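You operate a simulated robot arm through the tools that you are given. There is no shell and no other tool. Be economical: measure what you need, move in short steps, check, and stop when the job is done.

The job below is to be done with a simulated two-armed robot. You get a single attempt, and the scene is never put back.

TASK
Undo both thumb screws, open the cover and switch the brush link off.
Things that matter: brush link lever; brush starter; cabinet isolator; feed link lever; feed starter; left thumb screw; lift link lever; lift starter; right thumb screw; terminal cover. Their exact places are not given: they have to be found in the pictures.

The check looks at the end state, three seconds after you hand in, the way a careful person would. Anything else that was tipped, shoved, dropped, spilled or broken makes it a failure. Lids that push on must go on centred and level and be pressed home; caps that screw on are set level and turned clockwise until they are tight.

THE ROBOT
Two 7-joint arms with fingered hands on one trunk, on a base that drives. Base frame: it is fixed to the floor where the robot stands at the start and does not move with it; the origin is under the middle of the robot, x ahead of it, y to its left, z up. Readings come in m, rad, newtons and seconds.
The left shoulder is at the start at [0.042, 0.163, 1.061], the right one opposite. Places, roughly: brush link lever [0.9, -0.2, 0.9]; brush starter [0.9, -0.2, 1.2]; cabinet isolator [0.6, -0.4, 1.3]; feed link lever [0.9, 0, 0.9]; feed starter [0.9, 0, 1.2]; left thumb screw [0.8, 0, 1]; lift link lever [0.9, -0.1, 0.9]; lift starter [0.9, -0.1, 1.2]; right thumb screw [0.8, -0.2, 1]; terminal cover [0.8, -0.1, 0.9]. Payload 4 kg a hand.
The tool frame of a hand sits at the grasp point between the pads (the TCP): z along the fingers, y along the line on which they close. The tips reach 0.036 m beyond it. The gripper opens to 0.124 m. The gripper's body begins 0.042 m behind the TCP. The gripper is a hand of 4 fingers: y runs from the thumb to the fingers, the wrist lies at [-0.015, -0.099, -0.189] in the tool frame, and closing takes about 1.5 s.
Orientation is that of the tool frame in the base frame, as [roll, pitch, yaw] about the fixed x, y, z axes, in that order (R = Rz(yaw) Ry(pitch) Rx(roll)). With the fingers straight down and the wrist toward the robot, the tool's x, y and z point along [0, 1, 0], [1, 0, 0] and [0, 0, -1] of the base frame.

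THE INTERFACE
- The arms move only by the tool send_rows. It takes "left_rows", "right_rows" or both (then of equal length, played together; a hand with none holds still); each is a list of rows, each an object (a shift or turn left out is 0, a gripper value left out holds the last) with "delta_pos": the shift along the base's x, y, z in units of 40 mm (1.0 is 40 mm), a list of three; "turn": the turn, a rotation vector about the base's x, y, z in units of 5 degrees (1.0 is 5 degrees), a list of three; "claw": the closure in counts, from 0 (fully open) to 255 (shut). In form: [{"delta_pos": [tx, ty, tz], "turn": [wx, wy, wz], "claw": claw}, ...]. A call has 1 to 10 rows; each row shifts and turns the commanded pose from where the row before left it. A call with a number of a shift or a turn outside -1 to 1 is refused whole. Each row takes 0.2 s and may step no farther than 0.05 m and 0.15 rad from the row before; otherwise, or with a gripper value out of range, the whole call is refused. Where a pose cannot be reached the arm comes as near as it can. A force on the tool above 40 N (or 10 N above the force at the start of the call, whichever is more), or a blocked arm, ends the call early, and 0.2 s more pass. The fingers move at their own pace (about 0.045 m/s each) and stop on an object; they squeeze with about 34 N. The grip force told is the motor's: it shows also when the fingers shut on nothing. Time passes only in rows, and 0.2 s behind the last, so rows that do not move let the fingers close. The reply holds the time, the measured pose of the TCP, the force on the tool along the base axes, the opening and the grip force, in the units named above and with some noise, with the torque about the TCP (base axes, N m) and any sound that the robot's microphone picked up.
- Cameras (640 x 400 px; columns grow to the right, rows downward): "scene" is now at [0.1527, -0.0198, 1.3121]; the picture's right is [-0.23, -0.97, 0.04], its down [-0.34, 0.04, -0.94] and it looks along [0.91, -0.22, -0.34] (base axes); focal length 251 px, centre (320, 200). "left" rides on the left gripper at [-0.075, -0.086, -0.123] in its tool frame; the picture's right is [-0.70, -0.34, 0.63], its down [0.64, -0.68, 0.35] and it looks along [0.32, 0.65, 0.69] (tool axes); focal length 275 px, centre (320, 200). "right" rides on the right gripper at [0.075, -0.086, -0.123] in its tool frame; the picture's right is [-0.70, 0.34, -0.63], its down [-0.64, -0.68, 0.35] and it looks along [-0.32, 0.65, 0.69] (tool axes); focal length 275 px, centre (320, 200).
- grab_frame(camera): a new picture of that camera. The clock stands still meanwhile.
- lift_body(by): slides the trunk up (or, below 0, down) by that many m; the arms and the scene camera ride with it, the base frame stays. It gives what a move gives, with no picture.
- base_move(legs): drives the robot by 1 to 6 legs, each [ahead, left, turn to the left] in m, m and rad, along the robot's own axes; the way and the turn of a leg run together, so that a leg with both is an arc; at most 1.5 m and 3.142 rad a leg. The arms and the cameras ride along, it lands a little off, and it stops where it bumps. It gives what a move gives.
- preshape(shape, hand): the hand has 4 fingers and takes this shape, open, in about a second: jaw (thumb against the fingers, like two jaws); tri (thumb and two fingers); tip (a fingertip pinch); poke (one finger out to press); point (the index stretched); flat (the hand flat); cup (the hand cupped); fist (a fist). The gripper value then closes the fingers along that shape, each until it touches; the sizes above hold for jaw. It gives what a move gives, with no picture.
- turn_head(pan, tilt): turns the head with the scene camera to pan (to the left, within 1.501 rad either way) and tilt (down, from -0.506 to 1.204), counted from straight ahead of the robot. It gives what a move gives.
- pixel_to_xyz(camera, pixels): for up to 12 pixels [column, row] of the newest picture of that camera ("zoom" is the newest enlarged one), the place [x, y, z] in the base frame of the surface seen there, good to about 0.002 m. The clock stands still meanwhile.
- zoom(camera, box): a new picture of the part [left, top, right, bottom] of that camera's present view, enlarged. The clock stands still meanwhile.
- finish_job(): hands the job in; it is judged then, once.

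Go step by step. Measure first, check grasps and placings, and put right what went wrong. The budget is 80 turns and 62 pictures, counting those below and the enlarged ones. Unless the task says otherwise, let go and move clear before handing in, and close with one line.

The tools are called after "Call:" as name(argument=value, ...) on one line, values as JSON. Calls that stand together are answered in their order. send_rows: Moves the arms, as the interface text tells. Its arguments: {"type":"object","properties":{"left_rows":{"type":"array","items":{"type":"object","properties":{"delta_pos":{"type":"array","items":{"type":"number"}},"turn":{"type":"array","items":{"type":"number"}},"claw":{"type":"number"}}}},"right_rows":{"type":"array","items":{"type":"object","properties":{"delta_pos":{"type":"array","items":{"type":"number"}},"turn":{"type":"array","items":{"type":"number"}},"claw":{"type":"number"}}}}},"required":[]} The other tools are called the same way: lift_body (by) slides the trunk up or down; preshape (shape, hand) gives the hand a shape; base_move (legs) drives the base; turn_head (pan, tilt) turns the head that bears the scene camera; grab_frame (camera) takes a picture; pixel_to_xyz (camera, pixels) gives the place of the surface under pixels of a picture; zoom (camera, box) takes an enlarged picture of a part of a camera's view; finish_job () hands the job in.

At the start:

```text
time: 0.0
left_tcp_pos: [0.784, 0.2514, 1.1395]
left_tcp_rot: [-3.141, 0.0, 1.57]
left_force: [-0.2, 0.8, -0.3]
left_wrist_torque: [0.0, 0.03, -0.01]
left_grip_width: 0.1235
left_grip_force: 0.1
left_shape: jaw
right_tcp_pos: [0.4797, -0.2349, 1.2283]
right_tcp_rot: [-3.141, 0.0, 1.572]
right_force: [0.3, 0.5, 0.5]
right_wrist_torque: [-0.02, -0.02, -0.01]
right_grip_width: 0.124
right_grip_force: 0.1
right_shape: jaw
trunk travel left (down, up): [-0.225, 0.253]
robot x, y, heading: [-0.0069, 0.0003, -0.001]
head pan, tilt: [-0.23, 0.197]
```

scene: 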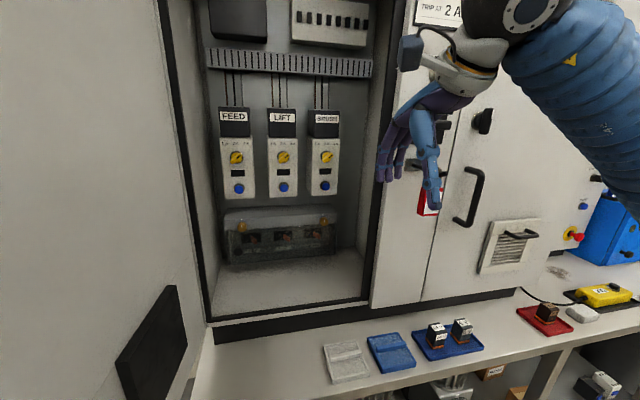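
right: 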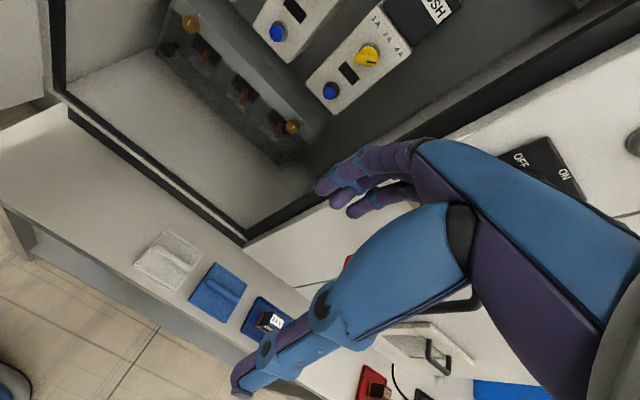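
left: 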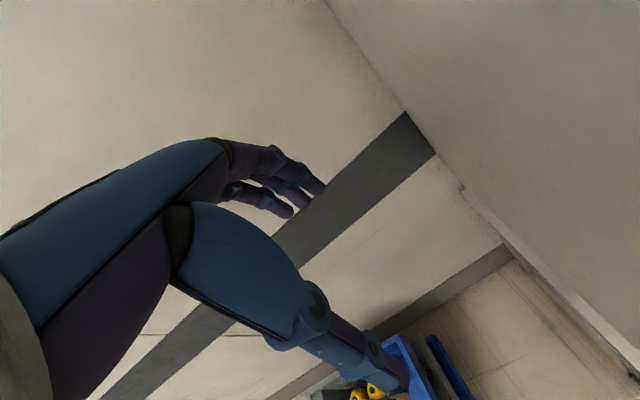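

The scene shows the cabinet with the starters and, around pixels (225-340, 205-265), the transparent cover with two brass screws. I'll zoom in on it and on the isolator.

Call:
zoom(camera="scene", box=[210, 190, 350, 278])

Call:
zoom(camera="scene", box=[370, 0, 530, 230])

Call:
pixel_to_xyz(camera="scene", pixels=[[241, 226], [324, 222], [232, 260], [335, 250], [228, 212], [332, 208], [250, 240], [285, 236], [316, 233], [282, 217], [285, 256], [290, 285]])

```text
4.55 times, centred on (280, 234) of scene
```

zoom: 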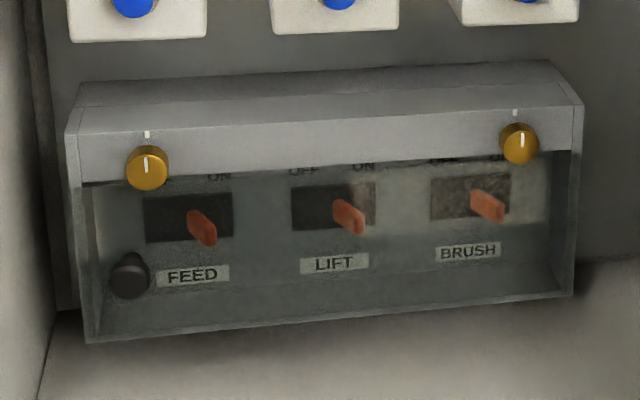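

```text
1.74 times, centred on (450, 115) of scene
```

zoom: 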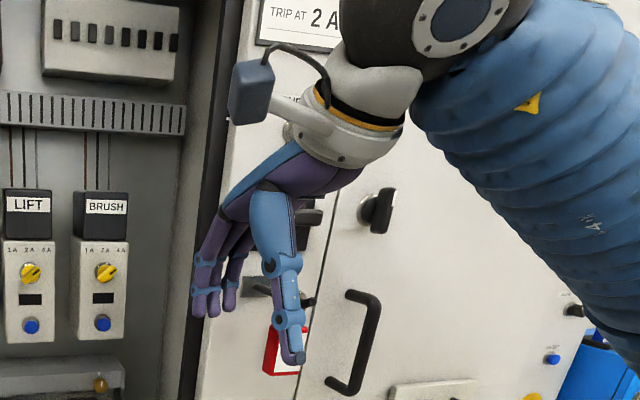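

```text
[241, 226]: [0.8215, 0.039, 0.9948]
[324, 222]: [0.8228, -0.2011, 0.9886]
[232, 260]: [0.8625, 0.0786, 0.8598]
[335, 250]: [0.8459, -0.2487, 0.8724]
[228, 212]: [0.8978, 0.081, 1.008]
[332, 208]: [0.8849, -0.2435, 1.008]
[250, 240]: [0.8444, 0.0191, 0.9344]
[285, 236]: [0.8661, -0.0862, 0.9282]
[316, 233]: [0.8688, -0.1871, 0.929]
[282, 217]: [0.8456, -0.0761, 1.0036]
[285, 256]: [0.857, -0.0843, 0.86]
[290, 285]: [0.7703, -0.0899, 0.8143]
```

Cover spans y≈0.08 to -0.25, with front at x≈0.82-0.85 and a black knob at the lower left. I'll look closer at each screw, the knob and the signs.

Call:
zoom(camera="scene", box=[220, 205, 284, 270])

Call:
pixel_to_xyz(camera="zoom", pixels=[[210, 210], [180, 375], [70, 400], [350, 270], [400, 160], [120, 60], [320, 100]])

Call:
zoom(camera="scene", box=[284, 200, 348, 265])

Call:
pixel_to_xyz(camera="zoom", pixels=[[395, 220], [300, 320], [500, 250], [500, 400], [300, 160], [300, 100]])

```text
6.15 times, centred on (252, 238) of scene
```

zoom: 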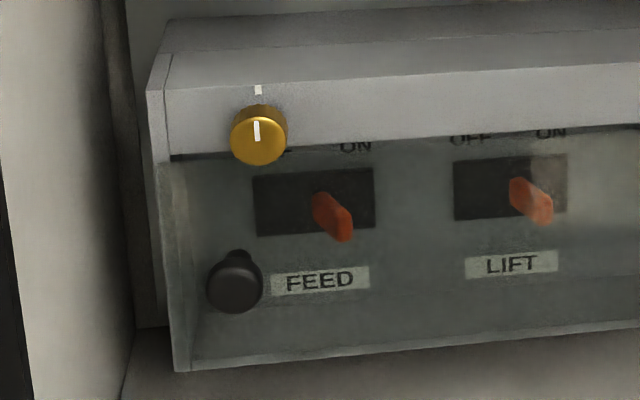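

```text
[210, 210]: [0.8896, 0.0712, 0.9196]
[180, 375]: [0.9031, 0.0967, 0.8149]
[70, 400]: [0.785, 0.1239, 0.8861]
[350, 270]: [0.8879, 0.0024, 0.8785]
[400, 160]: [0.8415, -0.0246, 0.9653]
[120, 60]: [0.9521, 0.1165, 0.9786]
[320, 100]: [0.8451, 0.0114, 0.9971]
```

```text
6.15 times, centred on (316, 232) of scene
```

zoom: 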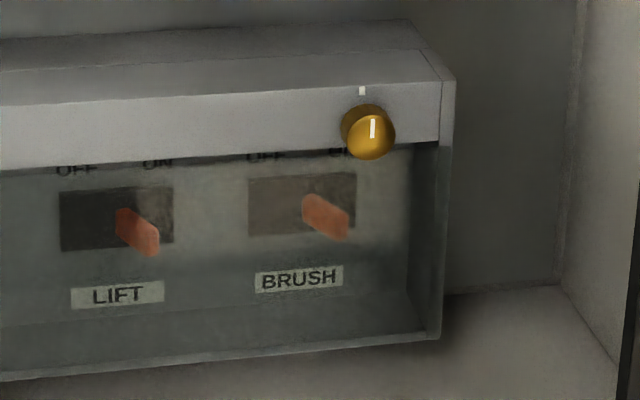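

```text
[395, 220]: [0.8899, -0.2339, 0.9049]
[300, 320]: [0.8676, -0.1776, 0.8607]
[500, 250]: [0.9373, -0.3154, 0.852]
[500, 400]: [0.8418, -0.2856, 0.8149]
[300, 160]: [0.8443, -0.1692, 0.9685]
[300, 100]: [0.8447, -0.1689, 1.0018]
```

Both screws stand on the opaque strip (front plane x≈0.845, z 0.966-1.003). Now I measure the cabinet opening and the open door for clearance, and look at the right-hand area.

Call:
pixel_to_xyz(camera="scene", pixels=[[100, 100], [20, 200], [150, 330], [185, 200], [165, 50], [205, 310], [370, 290], [375, 150], [398, 250], [237, 130], [238, 190], [470, 200]])

Call:
zoom(camera="right", box=[140, 0, 340, 170])

Call:
preshape(shape="tip", hand="right")

```text
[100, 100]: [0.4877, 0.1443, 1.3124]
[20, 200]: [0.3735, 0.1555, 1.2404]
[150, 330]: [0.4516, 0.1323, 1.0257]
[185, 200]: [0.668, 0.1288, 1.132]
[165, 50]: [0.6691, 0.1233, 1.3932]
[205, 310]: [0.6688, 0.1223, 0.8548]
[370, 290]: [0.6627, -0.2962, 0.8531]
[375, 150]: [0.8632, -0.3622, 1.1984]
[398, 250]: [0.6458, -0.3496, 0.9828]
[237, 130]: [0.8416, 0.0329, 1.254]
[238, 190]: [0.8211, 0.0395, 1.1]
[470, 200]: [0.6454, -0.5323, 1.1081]
```

```text
2.35 times, centred on (240, 85) of right
```

zoom: 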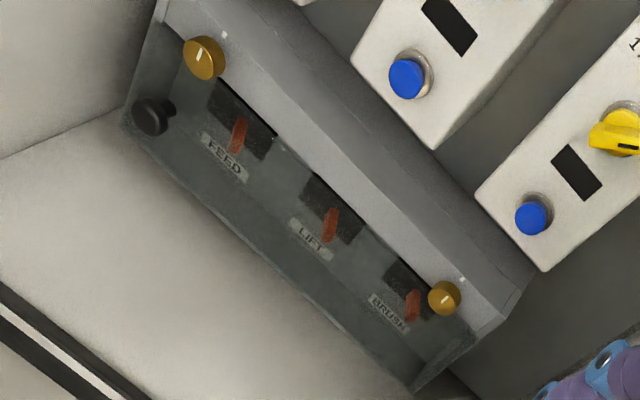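

```text
time: 0.9
left_tcp_pos: [0.7838, 0.2514, 1.14]
left_tcp_rot: [-3.14, 0.0, 1.571]
left_force: [0.8, 0.4, -0.1]
left_wrist_torque: [-0.01, 0.02, -0.02]
left_grip_width: 0.1237
left_grip_force: 0.1
left_shape: jaw
right_tcp_pos: [0.48, -0.2352, 1.2277]
right_tcp_rot: [3.14, 0.001, 1.571]
right_force: [0.7, 0.6, 0.5]
right_wrist_torque: [-0.01, 0.01, -0.03]
right_grip_width: 0.1236
right_grip_force: 0.0
right_shape: tip
trunk travel left (down, up): [-0.225, 0.253]
robot x, y, heading: [-0.0006, -0.0011, 0.006]
head pan, tilt: [-0.23, 0.197]
```

The left hand is behind the open door (door plane y≈0.13–0.155), so the right hand will do the work. I turn the right hand to point forward at the cabinet, lowering towards screw height.

Call:
send_rows(right_rows=[{"turn": [0, -1, 0], "delta_pos": [0.1, 0, -0.2]}, {"turn": [0, -1, 0], "delta_pos": [0.1, 0, -0.2]}, {"turn": [0, -1, 0], "delta_pos": [0.1, 0, -0.2]}, {"turn": [0, -1, 0], "delta_pos": [0.1, 0, -0.2]}, {"turn": [0, -1, 0], "delta_pos": [0.1, 0, -0.2]}, {"turn": [0, -1, 0], "delta_pos": [0.1, 0, -0.2]}, {"turn": [0, -1, 0], "delta_pos": [0.1, 0, -0.2]}, {"turn": [0, -1, 0], "delta_pos": [0.1, 0, -0.2]}, {"turn": [0, -1, 0], "delta_pos": [0.1, 0, -0.2]}, {"turn": [0, -1, 0], "delta_pos": [0.1, 0, -0.2]}])

Call:
send_rows(right_rows=[{"turn": [0, -1, 0], "delta_pos": [0.15, 0, -0.3]}, {"turn": [0, -1, 0], "delta_pos": [0.15, 0, -0.3]}, {"turn": [0, -1, 0], "delta_pos": [0.15, 0, -0.3]}, {"turn": [0, -1, 0], "delta_pos": [0.15, 0, -0.3]}, {"turn": [0, -1, 0], "delta_pos": [0.15, 0, -0.3]}, {"turn": [0, -1, 0], "delta_pos": [0.15, 0, -0.3]}, {"turn": [0, -1, 0], "delta_pos": [0.15, 0, -0.3]}, {"turn": [0, -1, 0], "delta_pos": [0.15, 0, -0.3]}])

Call:
grab_frame(camera="scene")

Call:
grab_frame(camera="right")

```text
time: 3.1
left_tcp_pos: [0.7841, 0.2501, 1.1389]
left_tcp_rot: [-3.141, -0.002, 1.571]
left_force: [-0.5, -0.2, 0.3]
left_wrist_torque: [0.01, 0.03, 0.0]
left_grip_width: 0.1238
left_grip_force: 0.1
left_shape: jaw
right_tcp_pos: [0.5876, -0.2368, 1.1936]
right_tcp_rot: [2.269, 0.001, 1.57]
right_force: [-0.5, 0.2, 0.3]
right_wrist_torque: [0.0, -0.04, -0.02]
right_grip_width: 0.1239
right_grip_force: 0.0
right_shape: tip
right hand out of reach, approached as far as the arm can: row 6, 7, 8, 9, 10
trunk travel left (down, up): [-0.225, 0.253]
robot x, y, heading: [-0.0012, -0.0017, 0.004]
head pan, tilt: [-0.23, 0.197]
```

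```text
time: 4.9
left_tcp_pos: [0.7833, 0.2504, 1.1399]
left_tcp_rot: [-3.141, 0.001, 1.569]
left_force: [0.5, -0.4, 0.6]
left_wrist_torque: [0.01, -0.03, 0.01]
left_grip_width: 0.1236
left_grip_force: 0.0
left_shape: jaw
right_tcp_pos: [0.6043, -0.2575, 1.2064]
right_tcp_rot: [2.079, -0.003, 1.57]
right_force: [-0.2, -1.2, 0.8]
right_wrist_torque: [0.03, 0.0, 0.01]
right_grip_width: 0.1235
right_grip_force: 0.0
right_shape: tip
right hand out of reach, approached as far as the arm can: row 1, 2, 3, 4, 5, 6, 7, 8
trunk travel left (down, up): [-0.225, 0.253]
robot x, y, heading: [0.0013, -0.0026, 0.002]
head pan, tilt: [-0.23, 0.197]
```

```text
53 pictures are left
```

scene: 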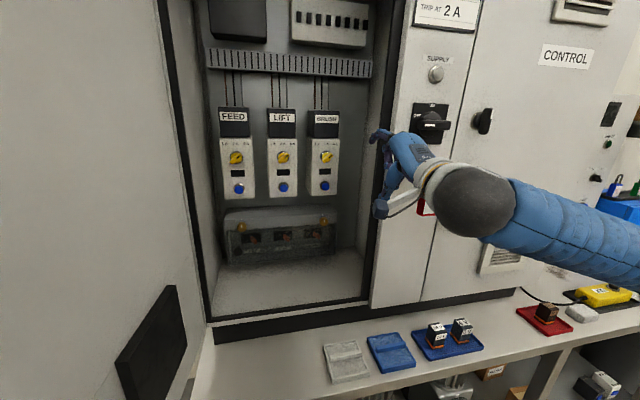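

```text
52 pictures are left
```

right: 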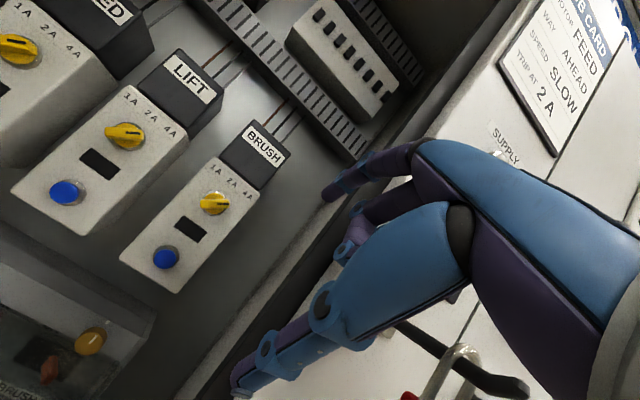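

The hand got stuck at ~61° of the 90° pitch because its wrist is too near the shoulder. I back the base 0.17 m for more arm room, then continue.

Call:
base_move(legs=[[-0.17, 0, 0]])

Call:
send_rows(right_rows=[{"delta_pos": [0, 0, 0]}, {"delta_pos": [0, 0, 0]}])

```text
time: 6.4
left_tcp_pos: [0.6127, 0.2509, 1.1405]
left_tcp_rot: [3.14, -0.001, 1.572]
left_force: [-0.2, 0.3, 0.8]
left_wrist_torque: [-0.02, -0.04, -0.01]
left_grip_width: 0.1237
left_grip_force: 0.1
left_shape: jaw
right_tcp_pos: [0.4333, -0.2572, 1.207]
right_tcp_rot: [2.08, -0.004, 1.574]
right_force: [-0.5, -0.3, 0.2]
right_wrist_torque: [0.01, 0.01, 0.0]
right_grip_width: 0.1241
right_grip_force: 0.0
right_shape: tip
trunk travel left (down, up): [-0.225, 0.253]
robot x, y, heading: [-0.1684, -0.0067, 0.002]
head pan, tilt: [-0.23, 0.197]
```

```text
time: 7.0
left_tcp_pos: [0.6139, 0.2502, 1.1409]
left_tcp_rot: [3.142, 0.001, 1.57]
left_force: [0.3, -1.0, -0.7]
left_wrist_torque: [-0.01, 0.0, -0.01]
left_grip_width: 0.1236
left_grip_force: 0.1
left_shape: jaw
right_tcp_pos: [0.4359, -0.2576, 1.2056]
right_tcp_rot: [2.079, -0.003, 1.572]
right_force: [-0.2, 0.0, 0.4]
right_wrist_torque: [-0.01, 0.02, 0.03]
right_grip_width: 0.1238
right_grip_force: 0.1
right_shape: tip
trunk travel left (down, up): [-0.225, 0.253]
robot x, y, heading: [-0.1672, -0.0016, -0.001]
head pan, tilt: [-0.23, 0.197]
```

Now the hand is at (0.436,-0.258,1.206). I move it forward/down to about (0.64,-0.20,0.99) while finishing the pitch.

Call:
send_rows(right_rows=[{"delta_pos": [0.6, 0.15, -0.6]}, {"delta_pos": [0.6, 0.15, -0.6]}, {"delta_pos": [0.6, 0.15, -0.6], "turn": [0, -0.75, 0]}, {"delta_pos": [0.6, 0.15, -0.6], "turn": [0, -0.75, 0]}, {"delta_pos": [0.6, 0.15, -0.6], "turn": [0, -0.75, 0]}, {"delta_pos": [0.4, 0.15, -0.6], "turn": [0, -0.75, 0]}, {"delta_pos": [0.4, 0.15, -0.6], "turn": [0, -0.75, 0]}, {"delta_pos": [0.4, 0.15, -0.6], "turn": [0, -0.75, 0]}, {"delta_pos": [0.4, 0.15, -0.6], "turn": [0, -0.75, 0]}, {"delta_pos": [0.4, 0.15, 0], "turn": [0, -0.59, 0]}])

Call:
grab_frame(camera="scene")

Call:
grab_frame(camera="right")

```text
time: 9.2
left_tcp_pos: [0.6145, 0.2506, 1.1387]
left_tcp_rot: [3.14, 0.002, 1.571]
left_force: [0.4, -0.2, 0.2]
left_wrist_torque: [-0.03, 0.01, -0.01]
left_grip_width: 0.1239
left_grip_force: 0.0
left_shape: jaw
right_tcp_pos: [0.4416, -0.2582, 1.2026]
right_tcp_rot: [2.089, -0.002, 1.571]
right_force: [-0.5, 0.4, 0.7]
right_wrist_torque: [-0.01, -0.03, 0.0]
right_grip_width: 0.1237
right_grip_force: 0.0
right_shape: tip
right hand out of reach, approached as far as the arm can: row 1, 2, 3, 4, 5, 6, 7, 8, 9, 10
trunk travel left (down, up): [-0.225, 0.253]
robot x, y, heading: [-0.1709, 0.0005, 0.0]
head pan, tilt: [-0.23, 0.197]
```

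```text
51 pictures are left
```

scene: 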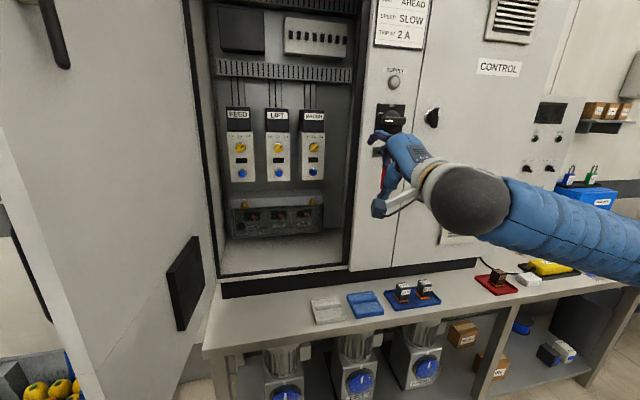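

```text
50 pictures are left
```

right: 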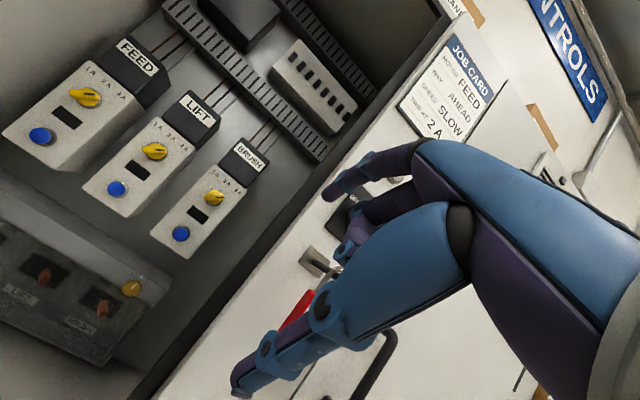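

The arm did not follow (joint limit: the forearm comes in from the right). I test what the commanded pose is by a small back-turn and lift-free shift.

Call:
send_rows(right_rows=[{"turn": [0, 1, 0]}, {"turn": [0, 1, 0]}, {"turn": [0, 1, 0]}])

```text
time: 10.0
left_tcp_pos: [0.6146, 0.2505, 1.1405]
left_tcp_rot: [3.14, 0.0, 1.571]
left_force: [0.1, 0.3, 0.0]
left_wrist_torque: [0.0, -0.03, -0.02]
left_grip_width: 0.1238
left_grip_force: 0.0
left_shape: jaw
right_tcp_pos: [0.4411, -0.2584, 1.2044]
right_tcp_rot: [2.353, -0.003, 1.571]
right_force: [-0.5, -0.5, -0.3]
right_wrist_torque: [0.01, 0.01, 0.03]
right_grip_width: 0.1236
right_grip_force: 0.0
right_shape: tip
trunk travel left (down, up): [-0.225, 0.253]
robot x, y, heading: [-0.1726, 0.0003, 0.001]
head pan, tilt: [-0.23, 0.197]
```

The command resets to the measured pose each call, good. I move forward-left first with the 45° pitch, then roll so that the wrist lies to the right.

Call:
send_rows(right_rows=[{"delta_pos": [0.5, 0.4, -0.2]}, {"delta_pos": [0.5, 0.4, -0.2]}, {"delta_pos": [0.5, 0.4, -0.2]}, {"delta_pos": [0.5, 0.4, -0.2]}, {"delta_pos": [0.5, 0.4, -0.2]}, {"delta_pos": [0.5, 0.4, -0.2]}, {"delta_pos": [0.5, 0.4, -0.2]}, {"delta_pos": [0.5, 0.4, -0.2]}])

Call:
send_rows(right_rows=[{"turn": [0, -1, 0]}, {"turn": [0, -1, 0]}, {"turn": [0, -1, 0]}, {"turn": [0, -1, 0]}, {"turn": [0, -1, 0]}, {"turn": [0, -1, 0]}, {"turn": [0, -1, 0]}, {"turn": [0, -1, 0]}, {"turn": [0, -1, 0]}])

```text
time: 11.8
left_tcp_pos: [0.6131, 0.2507, 1.141]
left_tcp_rot: [3.141, 0.003, 1.569]
left_force: [0.1, 0.7, -0.8]
left_wrist_torque: [0.01, -0.03, -0.01]
left_grip_width: 0.1236
left_grip_force: 0.1
left_shape: jaw
right_tcp_pos: [0.6002, -0.1295, 1.1421]
right_tcp_rot: [2.349, -0.003, 1.575]
right_force: [0.1, -0.6, 0.7]
right_wrist_torque: [0.02, 0.03, 0.0]
right_grip_width: 0.1239
right_grip_force: 0.1
right_shape: tip
trunk travel left (down, up): [-0.225, 0.253]
robot x, y, heading: [-0.1697, -0.0023, 0.0]
head pan, tilt: [-0.23, 0.197]
```

```text
time: 13.8
left_tcp_pos: [0.6136, 0.2505, 1.1397]
left_tcp_rot: [-3.141, 0.0, 1.571]
left_force: [0.1, -0.4, -0.4]
left_wrist_torque: [-0.02, -0.04, 0.03]
left_grip_width: 0.1237
left_grip_force: 0.2
left_shape: jaw
right_tcp_pos: [0.5998, -0.1299, 1.1413]
right_tcp_rot: [2.264, -0.003, 1.575]
right_force: [-0.4, -0.3, -0.3]
right_wrist_torque: [-0.02, 0.03, 0.0]
right_grip_width: 0.124
right_grip_force: 0.1
right_shape: tip
right hand out of reach, approached as far as the arm can: row 2, 3, 4, 5, 6, 7, 8, 9
trunk travel left (down, up): [-0.225, 0.253]
robot x, y, heading: [-0.1727, -0.0021, 0.002]
head pan, tilt: [-0.23, 0.197]
```

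Pitch sticks at 50°. I roll the hand about its own pointing axis so fingers go left, wrist right, then try the pitch again.

Call:
send_rows(right_rows=[{"turn": [-0.77, 0, 0.64]}, {"turn": [-0.77, 0, 0.64]}, {"turn": [-0.77, 0, 0.64]}, {"turn": [-0.77, 0, 0.64]}, {"turn": [-0.77, 0, 0.64]}, {"turn": [-0.77, 0, 0.64]}, {"turn": [-0.77, 0, 0.64]}, {"turn": [-0.77, 0, 0.64]}, {"turn": [-0.77, 0, 0.64]}, {"turn": [-0.77, 0, 0.64]}])

Call:
send_rows(right_rows=[{"turn": [0, -1, 0]}, {"turn": [0, -1, 0]}, {"turn": [0, -1, 0]}, {"turn": [0, -1, 0]}, {"turn": [0, -1, 0]}, {"turn": [0, -1, 0]}, {"turn": [0, -1, 0]}, {"turn": [0, -1, 0]}])

```text
time: 16.0
left_tcp_pos: [0.6131, 0.2502, 1.141]
left_tcp_rot: [3.141, -0.001, 1.571]
left_force: [0.2, 0.0, -0.3]
left_wrist_torque: [0.02, 0.02, -0.01]
left_grip_width: 0.1239
left_grip_force: 0.1
left_shape: jaw
right_tcp_pos: [0.6012, -0.1301, 1.14]
right_tcp_rot: [2.485, 0.628, 2.228]
right_force: [0.2, 0.0, 0.2]
right_wrist_torque: [0.03, -0.03, -0.04]
right_grip_width: 0.124
right_grip_force: 0.0
right_shape: tip
trunk travel left (down, up): [-0.225, 0.253]
robot x, y, heading: [-0.1695, -0.0013, 0.003]
head pan, tilt: [-0.23, 0.197]
```

```text
time: 17.8
left_tcp_pos: [0.6137, 0.2518, 1.1391]
left_tcp_rot: [-3.141, 0.0, 1.572]
left_force: [0.7, -1.1, 0.2]
left_wrist_torque: [0.01, 0.03, 0.0]
left_grip_width: 0.1237
left_grip_force: 0.1
left_shape: jaw
right_tcp_pos: [0.6021, -0.1438, 1.1443]
right_tcp_rot: [1.975, 0.833, 1.885]
right_force: [-0.2, 0.4, 1.4]
right_wrist_torque: [0.01, -0.03, 0.0]
right_grip_width: 0.124
right_grip_force: 0.1
right_shape: tip
right hand out of reach, approached as far as the arm can: row 5, 6, 7, 8
trunk travel left (down, up): [-0.225, 0.253]
robot x, y, heading: [-0.1703, -0.0006, 0.001]
head pan, tilt: [-0.23, 0.197]
```

Tool now points 15° below horizontal with tool-y up-left 39°. I roll 25° more and pitch further, moving forward and down.

Call:
send_rows(right_rows=[{"turn": [-0.97, 0, 0.26], "delta_pos": [0.2, 0.2, -0.3]}, {"turn": [-0.97, 0, 0.26], "delta_pos": [0.2, 0.2, -0.3]}, {"turn": [-0.97, 0, 0.26], "delta_pos": [0.2, 0.2, -0.3]}, {"turn": [-0.97, 0, 0.26], "delta_pos": [0.2, 0.2, -0.3]}, {"turn": [-0.97, 0, 0.26], "delta_pos": [0.2, 0.2, -0.3]}, {"turn": [0, -1, 0], "delta_pos": [0.1, 0.2, -0.3]}, {"turn": [0, -1, 0], "delta_pos": [0.1, 0.2, -0.3]}, {"turn": [0, -1, 0], "delta_pos": [0.1, 0.2, -0.3]}])

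Call:
grab_frame(camera="scene")

Call:
grab_frame(camera="right")

```text
time: 19.6
left_tcp_pos: [0.6143, 0.2499, 1.1396]
left_tcp_rot: [3.141, 0.002, 1.571]
left_force: [0.9, 0.3, -0.6]
left_wrist_torque: [0.0, 0.0, 0.01]
left_grip_width: 0.1238
left_grip_force: 0.1
left_shape: jaw
right_tcp_pos: [0.646, -0.1083, 1.0858]
right_tcp_rot: [2.333, 1.223, 2.308]
right_force: [0.3, -0.3, 0.5]
right_wrist_torque: [0.02, 0.01, 0.03]
right_grip_width: 0.124
right_grip_force: 0.0
right_shape: tip
right hand out of reach, approached as far as the arm can: row 6, 7, 8
trunk travel left (down, up): [-0.225, 0.253]
robot x, y, heading: [-0.1717, 0.0024, 0.001]
head pan, tilt: [-0.23, 0.197]
```

```text
49 pictures are left
```

scene: 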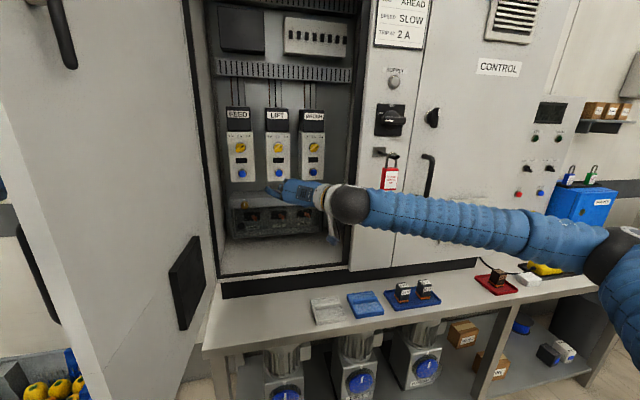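

```text
48 pictures are left
```

right: 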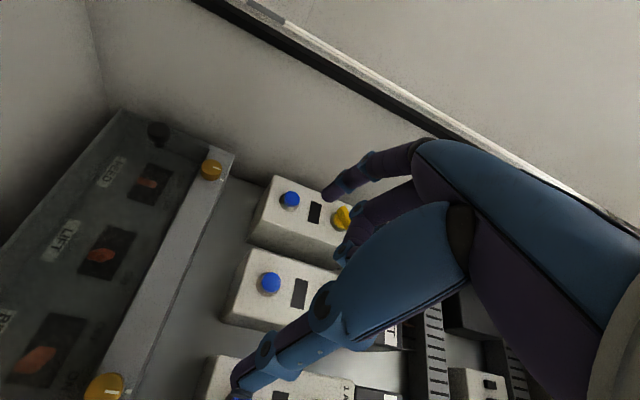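

Tool-y now is nearly level left; the tool still points ~14° down. I advance to in front of the left screw (0.74, 0.035, 1.0), half closing, and try the remaining pitch there.

Call:
send_rows(right_rows=[{"delta_pos": [0, 0.5, -0.3], "claw": 110}, {"delta_pos": [0, 0.5, -0.3]}, {"delta_pos": [0.2, 0.5, -0.3]}, {"delta_pos": [0.2, 0.5, -0.3]}, {"delta_pos": [0.3, 0.5, -0.3]}, {"delta_pos": [0.3, 0.5, -0.3]}, {"delta_pos": [0.4, 0.5, -0.3]}, {"delta_pos": [0.4, 0.1, -0.05]}, {"delta_pos": [0.4, 0, 0]}])

Call:
send_rows(right_rows=[{"turn": [0, -1, 0]}, {"turn": [0, -1, 0]}, {"turn": [0, -0.7, 0]}])

Call:
zoom(camera="scene", box=[210, 140, 370, 270])

Call:
grab_frame(camera="right")

```text
time: 21.6
left_tcp_pos: [0.6153, 0.2512, 1.1402]
left_tcp_rot: [-3.14, -0.001, 1.57]
left_force: [0.9, 0.8, 0.1]
left_wrist_torque: [0.01, 0.01, 0.0]
left_grip_width: 0.1237
left_grip_force: 0.0
left_shape: jaw
right_tcp_pos: [0.7569, -0.0575, 1.0783]
right_tcp_rot: [2.361, 1.219, 2.334]
right_force: [-0.5, -0.8, 0.3]
right_wrist_torque: [0.01, 0.01, 0.01]
right_grip_width: 0.071
right_grip_force: 0.0
right_shape: tip
right hand out of reach, approached as far as the arm can: row 1, 2, 3, 4, 5, 6, 7, 8
trunk travel left (down, up): [-0.225, 0.253]
robot x, y, heading: [-0.1708, 0.0013, -0.003]
head pan, tilt: [-0.23, 0.197]
```

```text
time: 22.4
left_tcp_pos: [0.6147, 0.2505, 1.1394]
left_tcp_rot: [3.141, 0.0, 1.57]
left_force: [0.8, -0.4, 0.3]
left_wrist_torque: [0.02, -0.02, 0.02]
left_grip_width: 0.1237
left_grip_force: 0.1
left_shape: jaw
right_tcp_pos: [0.7565, -0.059, 1.0803]
right_tcp_rot: [2.361, 1.218, 2.335]
right_force: [0.4, 0.1, -0.4]
right_wrist_torque: [0.02, 0.01, 0.02]
right_grip_width: 0.071
right_grip_force: 0.0
right_shape: tip
right hand out of reach, approached as far as the arm can: row 1, 2, 3
trunk travel left (down, up): [-0.225, 0.253]
robot x, y, heading: [-0.1705, 0.0015, -0.002]
head pan, tilt: [-0.23, 0.197]
```

```text
3.08 times, centred on (290, 205) of scene
```

zoom: 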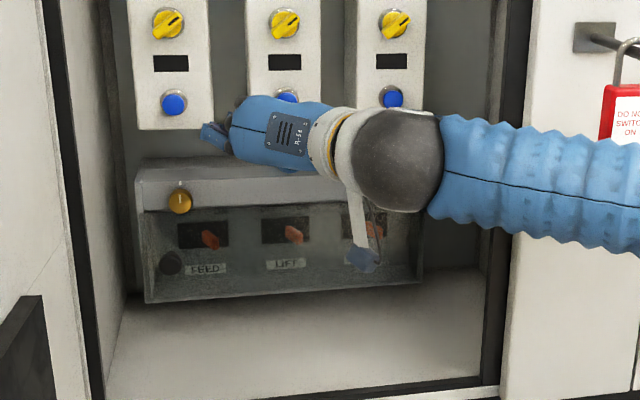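

```text
46 pictures are left
```

right: 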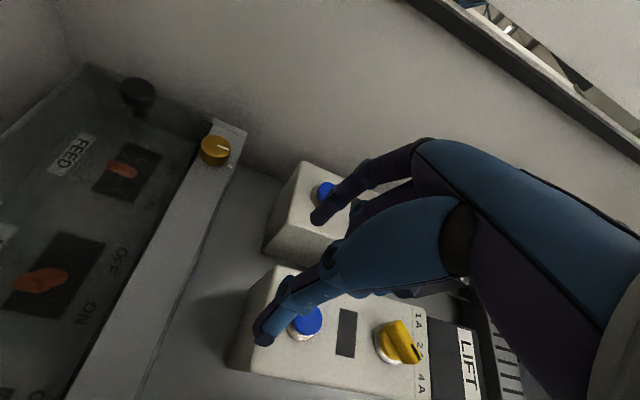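

The arm runs at a forearm-roll limit and couldn't go lower or further left; relative to the shoulder the target is too low. I back the hand out, raise it slightly, and lower the trunk by 0.15 m.

Call:
send_rows(right_rows=[{"delta_pos": [-0.7, -0.2, 0.2]}, {"delta_pos": [-0.7, -0.2, 0.3]}, {"delta_pos": [-0.7, -0.2, 0.3]}, {"delta_pos": [-0.7, -0.2, 0.3]}])

Call:
lift_body(by=-0.15)

Call:
send_rows(right_rows=[{"turn": [0, -1, 0]}, {"turn": [0, -1, 0]}, {"turn": [0, -0.7, 0]}])

Call:
grab_frame(camera="scene")

```text
time: 23.4
left_tcp_pos: [0.6126, 0.2517, 1.1402]
left_tcp_rot: [3.14, 0.0, 1.571]
left_force: [-0.3, -0.3, 0.4]
left_wrist_torque: [0.0, -0.01, 0.03]
left_grip_width: 0.1236
left_grip_force: 0.1
left_shape: jaw
right_tcp_pos: [0.6416, -0.0881, 1.1221]
right_tcp_rot: [2.354, 1.217, 2.33]
right_force: [0.1, -0.2, 0.3]
right_wrist_torque: [0.0, -0.01, 0.0]
right_grip_width: 0.0711
right_grip_force: 0.0
right_shape: tip
trunk travel left (down, up): [-0.225, 0.253]
robot x, y, heading: [-0.173, 0.0025, -0.001]
head pan, tilt: [-0.23, 0.197]
```

```text
time: 25.1
left_tcp_pos: [0.6121, 0.2509, 0.992]
left_tcp_rot: [3.138, 0.0, 1.571]
left_force: [-0.7, 0.8, -0.2]
left_wrist_torque: [0.0, -0.01, -0.01]
left_grip_width: 0.1235
left_grip_force: 0.1
left_shape: jaw
right_tcp_pos: [0.6445, -0.0897, 0.9747]
right_tcp_rot: [2.345, 1.219, 2.322]
right_force: [-0.2, -0.1, -0.2]
right_wrist_torque: [-0.02, -0.01, 0.04]
right_grip_width: 0.0712
right_grip_force: 0.1
right_shape: tip
trunk travel left (down, up): [-0.075, 0.403]
robot x, y, heading: [-0.1701, -0.0013, 0.002]
head pan, tilt: [-0.23, 0.197]
```

```text
time: 25.9
left_tcp_pos: [0.6139, 0.2496, 0.9895]
left_tcp_rot: [3.141, 0.0, 1.57]
left_force: [-0.2, -0.5, 0.6]
left_wrist_torque: [-0.03, 0.02, 0.01]
left_grip_width: 0.1235
left_grip_force: 0.0
left_shape: jaw
right_tcp_pos: [0.6451, -0.089, 0.9741]
right_tcp_rot: [2.146, 1.273, 2.132]
right_force: [-0.1, 0.5, -0.4]
right_wrist_torque: [0.0, -0.03, 0.02]
right_grip_width: 0.0712
right_grip_force: 0.0
right_shape: tip
right hand out of reach, approached as far as the arm can: row 2, 3
trunk travel left (down, up): [-0.075, 0.403]
robot x, y, heading: [-0.1687, 0.0007, 0.005]
head pan, tilt: [-0.23, 0.197]
```

```text
45 pictures are left
```

scene: 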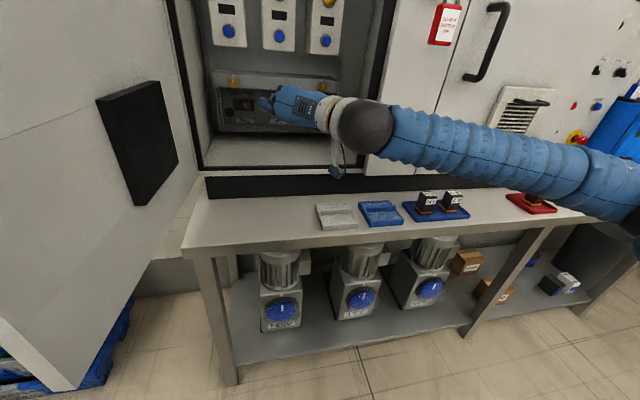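

Now only ~9° below horizontal, good enough. I move to in front of the left screw at (0.73, 0.035, 1.0).

Call:
send_rows(right_rows=[{"delta_pos": [0.1, 0.5, 0.1]}, {"delta_pos": [0.1, 0.5, 0.1]}, {"delta_pos": [0.2, 0.5, 0.1]}, {"delta_pos": [0.3, 0.5, 0.1]}, {"delta_pos": [0.3, 0.5, 0.1]}, {"delta_pos": [0.4, 0.5, 0.1]}, {"delta_pos": [0.4, 0.1, 0.1]}])

Call:
turn_head(pan=-0.05, tilt=0.1)

Call:
grab_frame(camera="scene")

Call:
grab_frame(camera="right")

```text
time: 27.5
left_tcp_pos: [0.6138, 0.2509, 0.9897]
left_tcp_rot: [3.141, 0.0, 1.57]
left_force: [0.3, -0.3, 0.0]
left_wrist_torque: [-0.09, 0.0, 0.0]
left_grip_width: 0.1234
left_grip_force: 0.1
left_shape: jaw
right_tcp_pos: [0.7161, 0.0348, 1.0003]
right_tcp_rot: [2.146, 1.272, 2.132]
right_force: [0.2, -1.1, 0.2]
right_wrist_torque: [0.0, 0.01, 0.0]
right_grip_width: 0.0712
right_grip_force: 0.2
right_shape: tip
trunk travel left (down, up): [-0.075, 0.403]
robot x, y, heading: [-0.1716, -0.0003, 0.002]
head pan, tilt: [-0.23, 0.197]
```

```text
time: 28.2
left_tcp_pos: [0.6145, 0.2513, 0.9891]
left_tcp_rot: [-3.141, 0.001, 1.572]
left_force: [0.2, 0.5, 0.7]
left_wrist_torque: [0.01, 0.01, 0.03]
left_grip_width: 0.1239
left_grip_force: 0.0
left_shape: jaw
right_tcp_pos: [0.7161, 0.0359, 1.0004]
right_tcp_rot: [2.144, 1.272, 2.13]
right_force: [1.2, 0.5, 0.3]
right_wrist_torque: [-0.03, -0.06, 0.02]
right_grip_width: 0.0712
right_grip_force: 0.0
right_shape: tip
trunk travel left (down, up): [-0.075, 0.403]
robot x, y, heading: [-0.1705, -0.0008, -0.002]
head pan, tilt: [-0.051, 0.099]
```

```text
44 pictures are left
```

scene: 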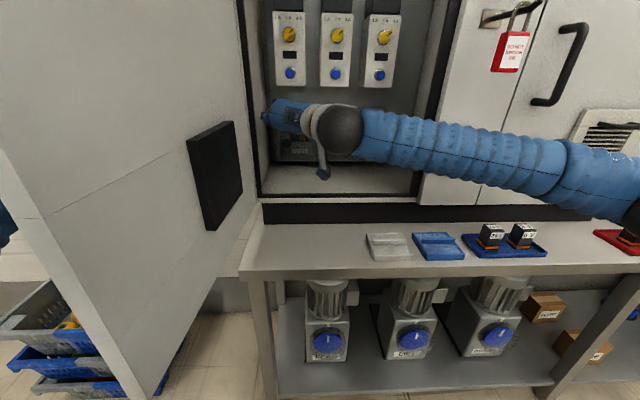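

```text
43 pictures are left
```

right: 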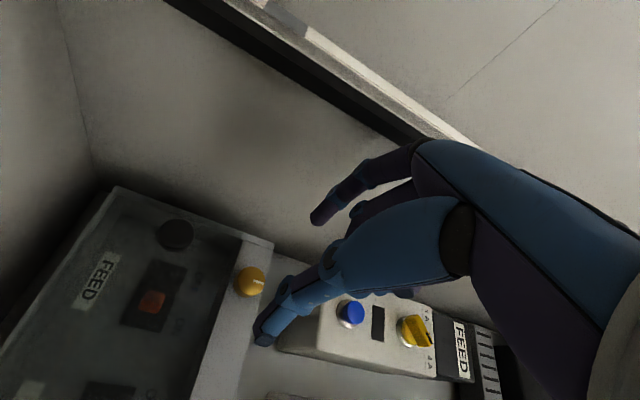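

The hand is in front of the left screw, which is seen at (250,280) in the right camera. I measure the screw and fingertips, then narrow the pinch and look again.

Call:
pixel_to_xyz(camera="right", pixels=[[250, 282], [258, 270], [240, 285], [265, 338], [318, 217], [230, 310], [343, 258]])

Call:
send_rows(right_rows=[{"claw": 150}, {}, {}, {}, {}])

Call:
grab_frame(camera="right")

```text
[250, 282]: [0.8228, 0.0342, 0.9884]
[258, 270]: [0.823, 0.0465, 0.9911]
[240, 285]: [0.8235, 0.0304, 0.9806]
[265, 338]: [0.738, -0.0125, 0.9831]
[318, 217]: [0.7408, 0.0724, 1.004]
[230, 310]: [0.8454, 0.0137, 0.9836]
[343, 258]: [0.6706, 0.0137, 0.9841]
```

```text
time: 29.4
left_tcp_pos: [0.6129, 0.2506, 0.9906]
left_tcp_rot: [3.141, 0.0, 1.572]
left_force: [0.4, 0.0, 0.7]
left_wrist_torque: [0.01, -0.02, -0.01]
left_grip_width: 0.1234
left_grip_force: 0.0
left_shape: jaw
right_tcp_pos: [0.7175, 0.0347, 1.0014]
right_tcp_rot: [2.148, 1.272, 2.135]
right_force: [-0.3, -0.5, -0.2]
right_wrist_torque: [0.0, 0.0, 0.02]
right_grip_width: 0.0526
right_grip_force: 0.0
right_shape: tip
trunk travel left (down, up): [-0.075, 0.403]
robot x, y, heading: [-0.1735, 0.0007, 0.001]
head pan, tilt: [-0.051, 0.099]
```

```text
42 pictures are left
```

right: 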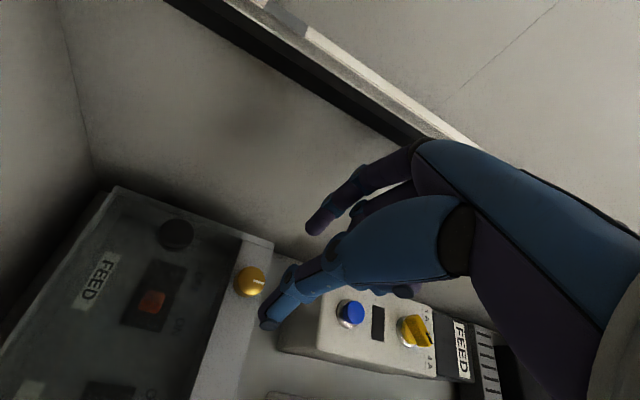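

Screw centre ≈ (0.822 front, y 0.037, z 0.986); tips are centred on tool axis. I advance so the tips straddle the screw (TCP x≈0.80, z≈0.991).

Call:
send_rows(right_rows=[{"delta_pos": [0.4, 0.05, -0.1]}, {"delta_pos": [0.4, 0, -0.1]}, {"delta_pos": [0.4, 0, -0.05]}, {"delta_pos": [0.4, 0, 0]}, {"delta_pos": [0.4, 0, 0]}])

Call:
grab_frame(camera="right")

```text
time: 30.6
left_tcp_pos: [0.6128, 0.2515, 0.9894]
left_tcp_rot: [3.142, -0.002, 1.57]
left_force: [0.1, 0.3, 0.3]
left_wrist_torque: [-0.02, 0.03, 0.01]
left_grip_width: 0.1237
left_grip_force: 0.0
left_shape: jaw
right_tcp_pos: [0.7985, 0.0364, 0.9899]
right_tcp_rot: [2.163, 1.271, 2.145]
right_force: [0.2, -0.2, 0.5]
right_wrist_torque: [-0.02, -0.02, 0.0]
right_grip_width: 0.0525
right_grip_force: 0.0
right_shape: tip
trunk travel left (down, up): [-0.075, 0.403]
robot x, y, heading: [-0.1721, 0.002, -0.001]
head pan, tilt: [-0.051, 0.099]
```

```text
41 pictures are left
```

right: 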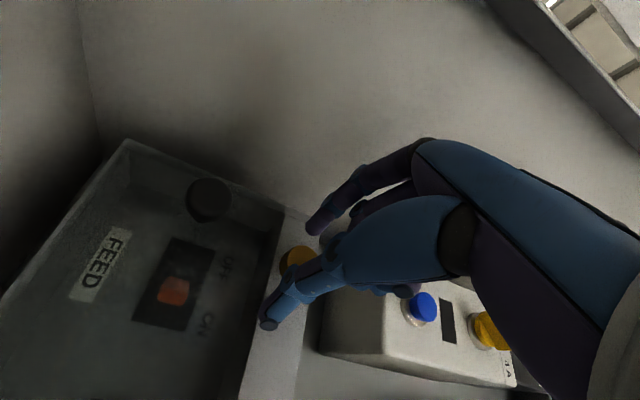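

The tips straddle the brass screw at (297,262). I close the pinch.

Call:
send_rows(right_rows=[{"claw": 255}, {}, {}, {}, {}, {}])

Call:
grab_frame(camera="right")

```text
time: 32.0
left_tcp_pos: [0.6141, 0.2502, 0.9896]
left_tcp_rot: [-3.141, 0.0, 1.571]
left_force: [-0.5, 0.4, -0.5]
left_wrist_torque: [0.0, -0.01, 0.02]
left_grip_width: 0.1235
left_grip_force: 0.1
left_shape: jaw
right_tcp_pos: [0.7967, 0.0368, 0.9889]
right_tcp_rot: [2.161, 1.27, 2.145]
right_force: [-6.1, -2.7, -6.6]
right_wrist_torque: [-0.08, 0.25, -0.06]
right_grip_width: 0.0212
right_grip_force: 33.7
right_shape: tip
trunk travel left (down, up): [-0.075, 0.403]
robot x, y, heading: [-0.1687, 0.0004, 0.003]
head pan, tilt: [-0.051, 0.099]
```

```text
40 pictures are left
```

right: 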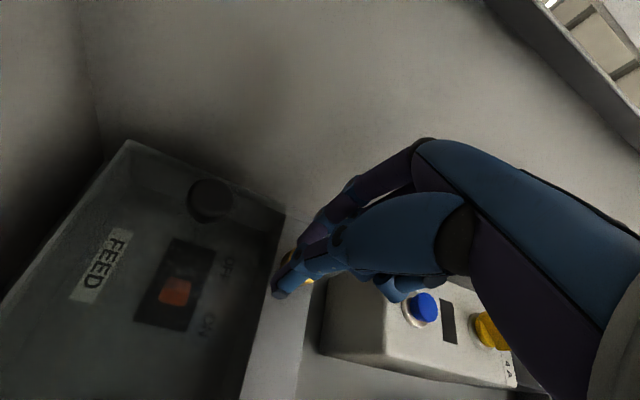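

The screw is gripped (width 0.021 m, 34 N). I turn counterclockwise (as seen from the robot) about the tool axis.

Call:
send_rows(right_rows=[{"turn": [-0.98, 0, 0.16]}, {"turn": [-0.98, 0, 0.16]}, {"turn": [-0.98, 0, 0.16]}, {"turn": [-0.98, 0, 0.16]}, {"turn": [-0.98, 0, 0.16]}, {"turn": [-0.98, 0, 0.16]}, {"turn": [-0.98, 0, 0.16]}, {"turn": [-0.98, 0, 0.16]}, {"turn": [-0.98, 0, 0.16]}, {"turn": [-0.98, 0, 0.16]}])

Call:
grab_frame(camera="right")

```text
time: 34.2
left_tcp_pos: [0.6139, 0.2515, 0.99]
left_tcp_rot: [3.14, 0.0, 1.569]
left_force: [-0.4, 0.7, 0.2]
left_wrist_torque: [-0.03, 0.0, -0.02]
left_grip_width: 0.1236
left_grip_force: 0.1
left_shape: jaw
right_tcp_pos: [0.7895, 0.0484, 0.9903]
right_tcp_rot: [-1.864, 0.986, -1.805]
right_force: [0.9, -0.1, 0.3]
right_wrist_torque: [-0.04, 0.04, -0.03]
right_grip_width: 0.0
right_grip_force: 33.7
right_shape: tip
right hand out of reach, approached as far as the arm can: row 10
trunk travel left (down, up): [-0.075, 0.403]
robot x, y, heading: [-0.1697, 0.0019, 0.003]
head pan, tilt: [-0.051, 0.099]
```

```text
39 pictures are left
```

right: 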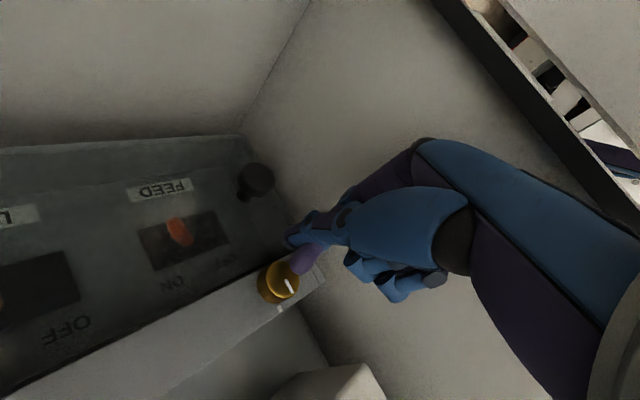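

The pinch slipped off the screw (width 0). I zoom in to see whether it turned and measure its centre properly.

Call:
zoom(camera="right", box=[230, 240, 330, 320])

Call:
pixel_to_xyz(camera="zoom", pixels=[[330, 210], [400, 290], [380, 345], [320, 130], [200, 280], [440, 240], [300, 450], [200, 180], [300, 350]])

```text
5.00 times, centred on (280, 280) of right
```

zoom: 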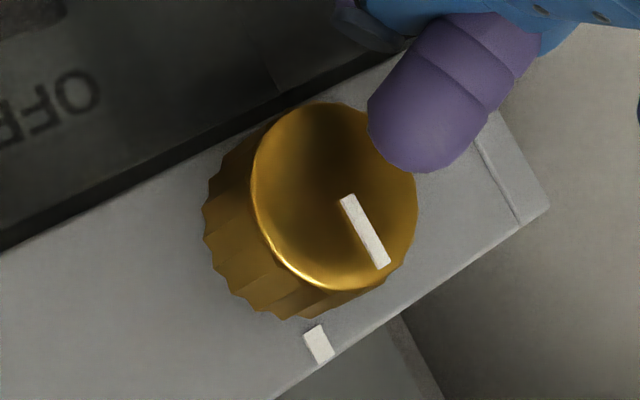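

```text
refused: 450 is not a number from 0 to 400
```

Call:
pixel_to_xyz(camera="zoom", pixels=[[330, 200], [262, 200], [400, 240], [300, 120], [360, 280], [318, 345], [290, 260], [120, 250], [470, 130]])

```text
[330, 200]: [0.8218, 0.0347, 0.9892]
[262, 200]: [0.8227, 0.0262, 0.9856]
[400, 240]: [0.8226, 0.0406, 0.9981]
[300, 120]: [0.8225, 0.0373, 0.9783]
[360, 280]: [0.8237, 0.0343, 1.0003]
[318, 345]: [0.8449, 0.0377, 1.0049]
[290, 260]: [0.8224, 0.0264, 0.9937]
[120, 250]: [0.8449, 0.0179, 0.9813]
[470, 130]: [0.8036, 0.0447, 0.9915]
```

The mark on the knob is still aligned (not turned); screw axis is (y 0.0377, z 0.989), so I was ~5 mm low. I back off, open, and roll clockwise ~70° to begin a longer stroke.

Call:
send_rows(right_rows=[{"delta_pos": [-0.6, -0.1, 0.05], "claw": 140}, {"delta_pos": [-0.6, -0.1, 0.05]}, {"turn": [0.98, 0, -0.16]}, {"turn": [0.98, 0, -0.16]}, {"turn": [0.98, 0, -0.16]}, {"turn": [0.98, 0, -0.16]}, {"turn": [0.98, 0, -0.16]}, {"turn": [0.98, 0, -0.16]}, {"turn": [0.98, 0, -0.16]}, {"turn": [0.98, 0, -0.16]}])

Call:
send_rows(right_rows=[{"turn": [0.98, 0, -0.16]}, {"turn": [0.98, 0, -0.16]}, {"turn": [0.98, 0, -0.16]}, {"turn": [0.98, 0, -0.16]}, {"turn": [0.98, 0, -0.16]}, {"turn": [0.98, 0, -0.16]}])

```text
time: 36.4
left_tcp_pos: [0.6142, 0.2494, 0.9875]
left_tcp_rot: [-3.14, -0.001, 1.569]
left_force: [-1.0, -0.6, -0.3]
left_wrist_torque: [0.02, 0.01, 0.01]
left_grip_width: 0.1236
left_grip_force: 0.1
left_shape: jaw
right_tcp_pos: [0.7312, 0.0332, 0.9689]
right_tcp_rot: [2.679, 1.389, 2.679]
right_force: [1.1, -1.3, 0.9]
right_wrist_torque: [-0.02, -0.03, 0.03]
right_grip_width: 0.0555
right_grip_force: 0.0
right_shape: tip
right hand out of reach, approached as far as the arm can: row 1
trunk travel left (down, up): [-0.075, 0.403]
robot x, y, heading: [-0.1654, 0.0012, 0.001]
head pan, tilt: [-0.051, 0.099]
```

```text
time: 37.8
left_tcp_pos: [0.6146, 0.2514, 0.989]
left_tcp_rot: [3.14, 0.001, 1.571]
left_force: [1.0, 0.1, 0.3]
left_wrist_torque: [-0.02, -0.02, 0.02]
left_grip_width: 0.1238
left_grip_force: 0.0
left_shape: jaw
right_tcp_pos: [0.7342, 0.0228, 0.9839]
right_tcp_rot: [2.162, 1.227, 2.143]
right_force: [0.0, -0.1, 0.2]
right_wrist_torque: [0.0, -0.03, 0.0]
right_grip_width: 0.0552
right_grip_force: 0.1
right_shape: tip
right hand out of reach, approached as far as the arm can: row 2, 3, 4, 5, 6
trunk travel left (down, up): [-0.075, 0.403]
robot x, y, heading: [-0.1689, -0.0031, 0.001]
head pan, tilt: [-0.051, 0.099]
```

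Clockwise roll limit is ~15° above level here. I lower the trunk another 0.07 m (hand raised first) to gain roll range, then test.

Call:
send_rows(right_rows=[{"delta_pos": [-0.4, 0, 0.6]}, {"delta_pos": [-0.2, 0, 0.6]}])

Call:
lift_body(by=-0.07)

Call:
send_rows(right_rows=[{"delta_pos": [0.1, 0.1, 0.3]}, {"delta_pos": [0.1, 0.1, 0.25]}, {"turn": [0.98, 0, -0.16]}, {"turn": [0.98, 0, -0.16]}, {"turn": [0.98, 0, -0.16]}, {"turn": [0.98, 0, -0.16]}, {"turn": [0.98, 0, -0.16]}, {"turn": [0.98, 0, -0.16]}])

```text
time: 38.4
left_tcp_pos: [0.6134, 0.2511, 0.9918]
left_tcp_rot: [3.14, 0.0, 1.57]
left_force: [0.5, 0.2, -0.6]
left_wrist_torque: [-0.02, -0.04, 0.01]
left_grip_width: 0.1238
left_grip_force: 0.0
left_shape: jaw
right_tcp_pos: [0.7079, 0.0222, 1.0327]
right_tcp_rot: [2.075, 1.193, 2.054]
right_force: [0.5, -1.7, 1.0]
right_wrist_torque: [0.01, -0.02, 0.03]
right_grip_width: 0.0554
right_grip_force: 0.1
right_shape: tip
trunk travel left (down, up): [-0.075, 0.403]
robot x, y, heading: [-0.1685, -0.0047, -0.0]
head pan, tilt: [-0.051, 0.099]
```

```text
time: 39.2
left_tcp_pos: [0.618, 0.2512, 0.9248]
left_tcp_rot: [-3.129, 0.007, 1.578]
left_force: [-0.1, -0.7, 1.1]
left_wrist_torque: [0.02, 0.0, -0.01]
left_grip_width: 0.1235
left_grip_force: 0.1
left_shape: jaw
right_tcp_pos: [0.715, 0.0223, 0.9613]
right_tcp_rot: [2.111, 1.186, 2.085]
right_force: [0.5, -0.1, 1.2]
right_wrist_torque: [0.01, 0.05, -0.04]
right_grip_width: 0.0556
right_grip_force: 0.0
right_shape: tip
trunk travel left (down, up): [-0.02, 0.457]
robot x, y, heading: [-0.1697, 0.0005, -0.002]
head pan, tilt: [-0.051, 0.099]
stopped: the force on the tool passed its limit at 49 N (the readings are from after the stop); the commanded pose is now the measured one
```

```text
time: 41.0
left_tcp_pos: [0.6193, 0.251, 0.9264]
left_tcp_rot: [-3.131, 0.006, 1.576]
left_force: [-0.2, 0.3, 0.2]
left_wrist_torque: [-0.01, 0.0, 0.0]
left_grip_width: 0.1238
left_grip_force: 0.1
left_shape: jaw
right_tcp_pos: [0.7248, 0.0277, 0.985]
right_tcp_rot: [1.971, 1.027, 1.935]
right_force: [-1.0, 0.0, 0.0]
right_wrist_torque: [0.03, 0.01, 0.01]
right_grip_width: 0.0555
right_grip_force: 0.1
right_shape: tip
right hand out of reach, approached as far as the arm can: row 4, 5, 6, 7, 8
trunk travel left (down, up): [-0.02, 0.457]
robot x, y, heading: [-0.1705, 0.0021, -0.006]
head pan, tilt: [-0.051, 0.099]
```

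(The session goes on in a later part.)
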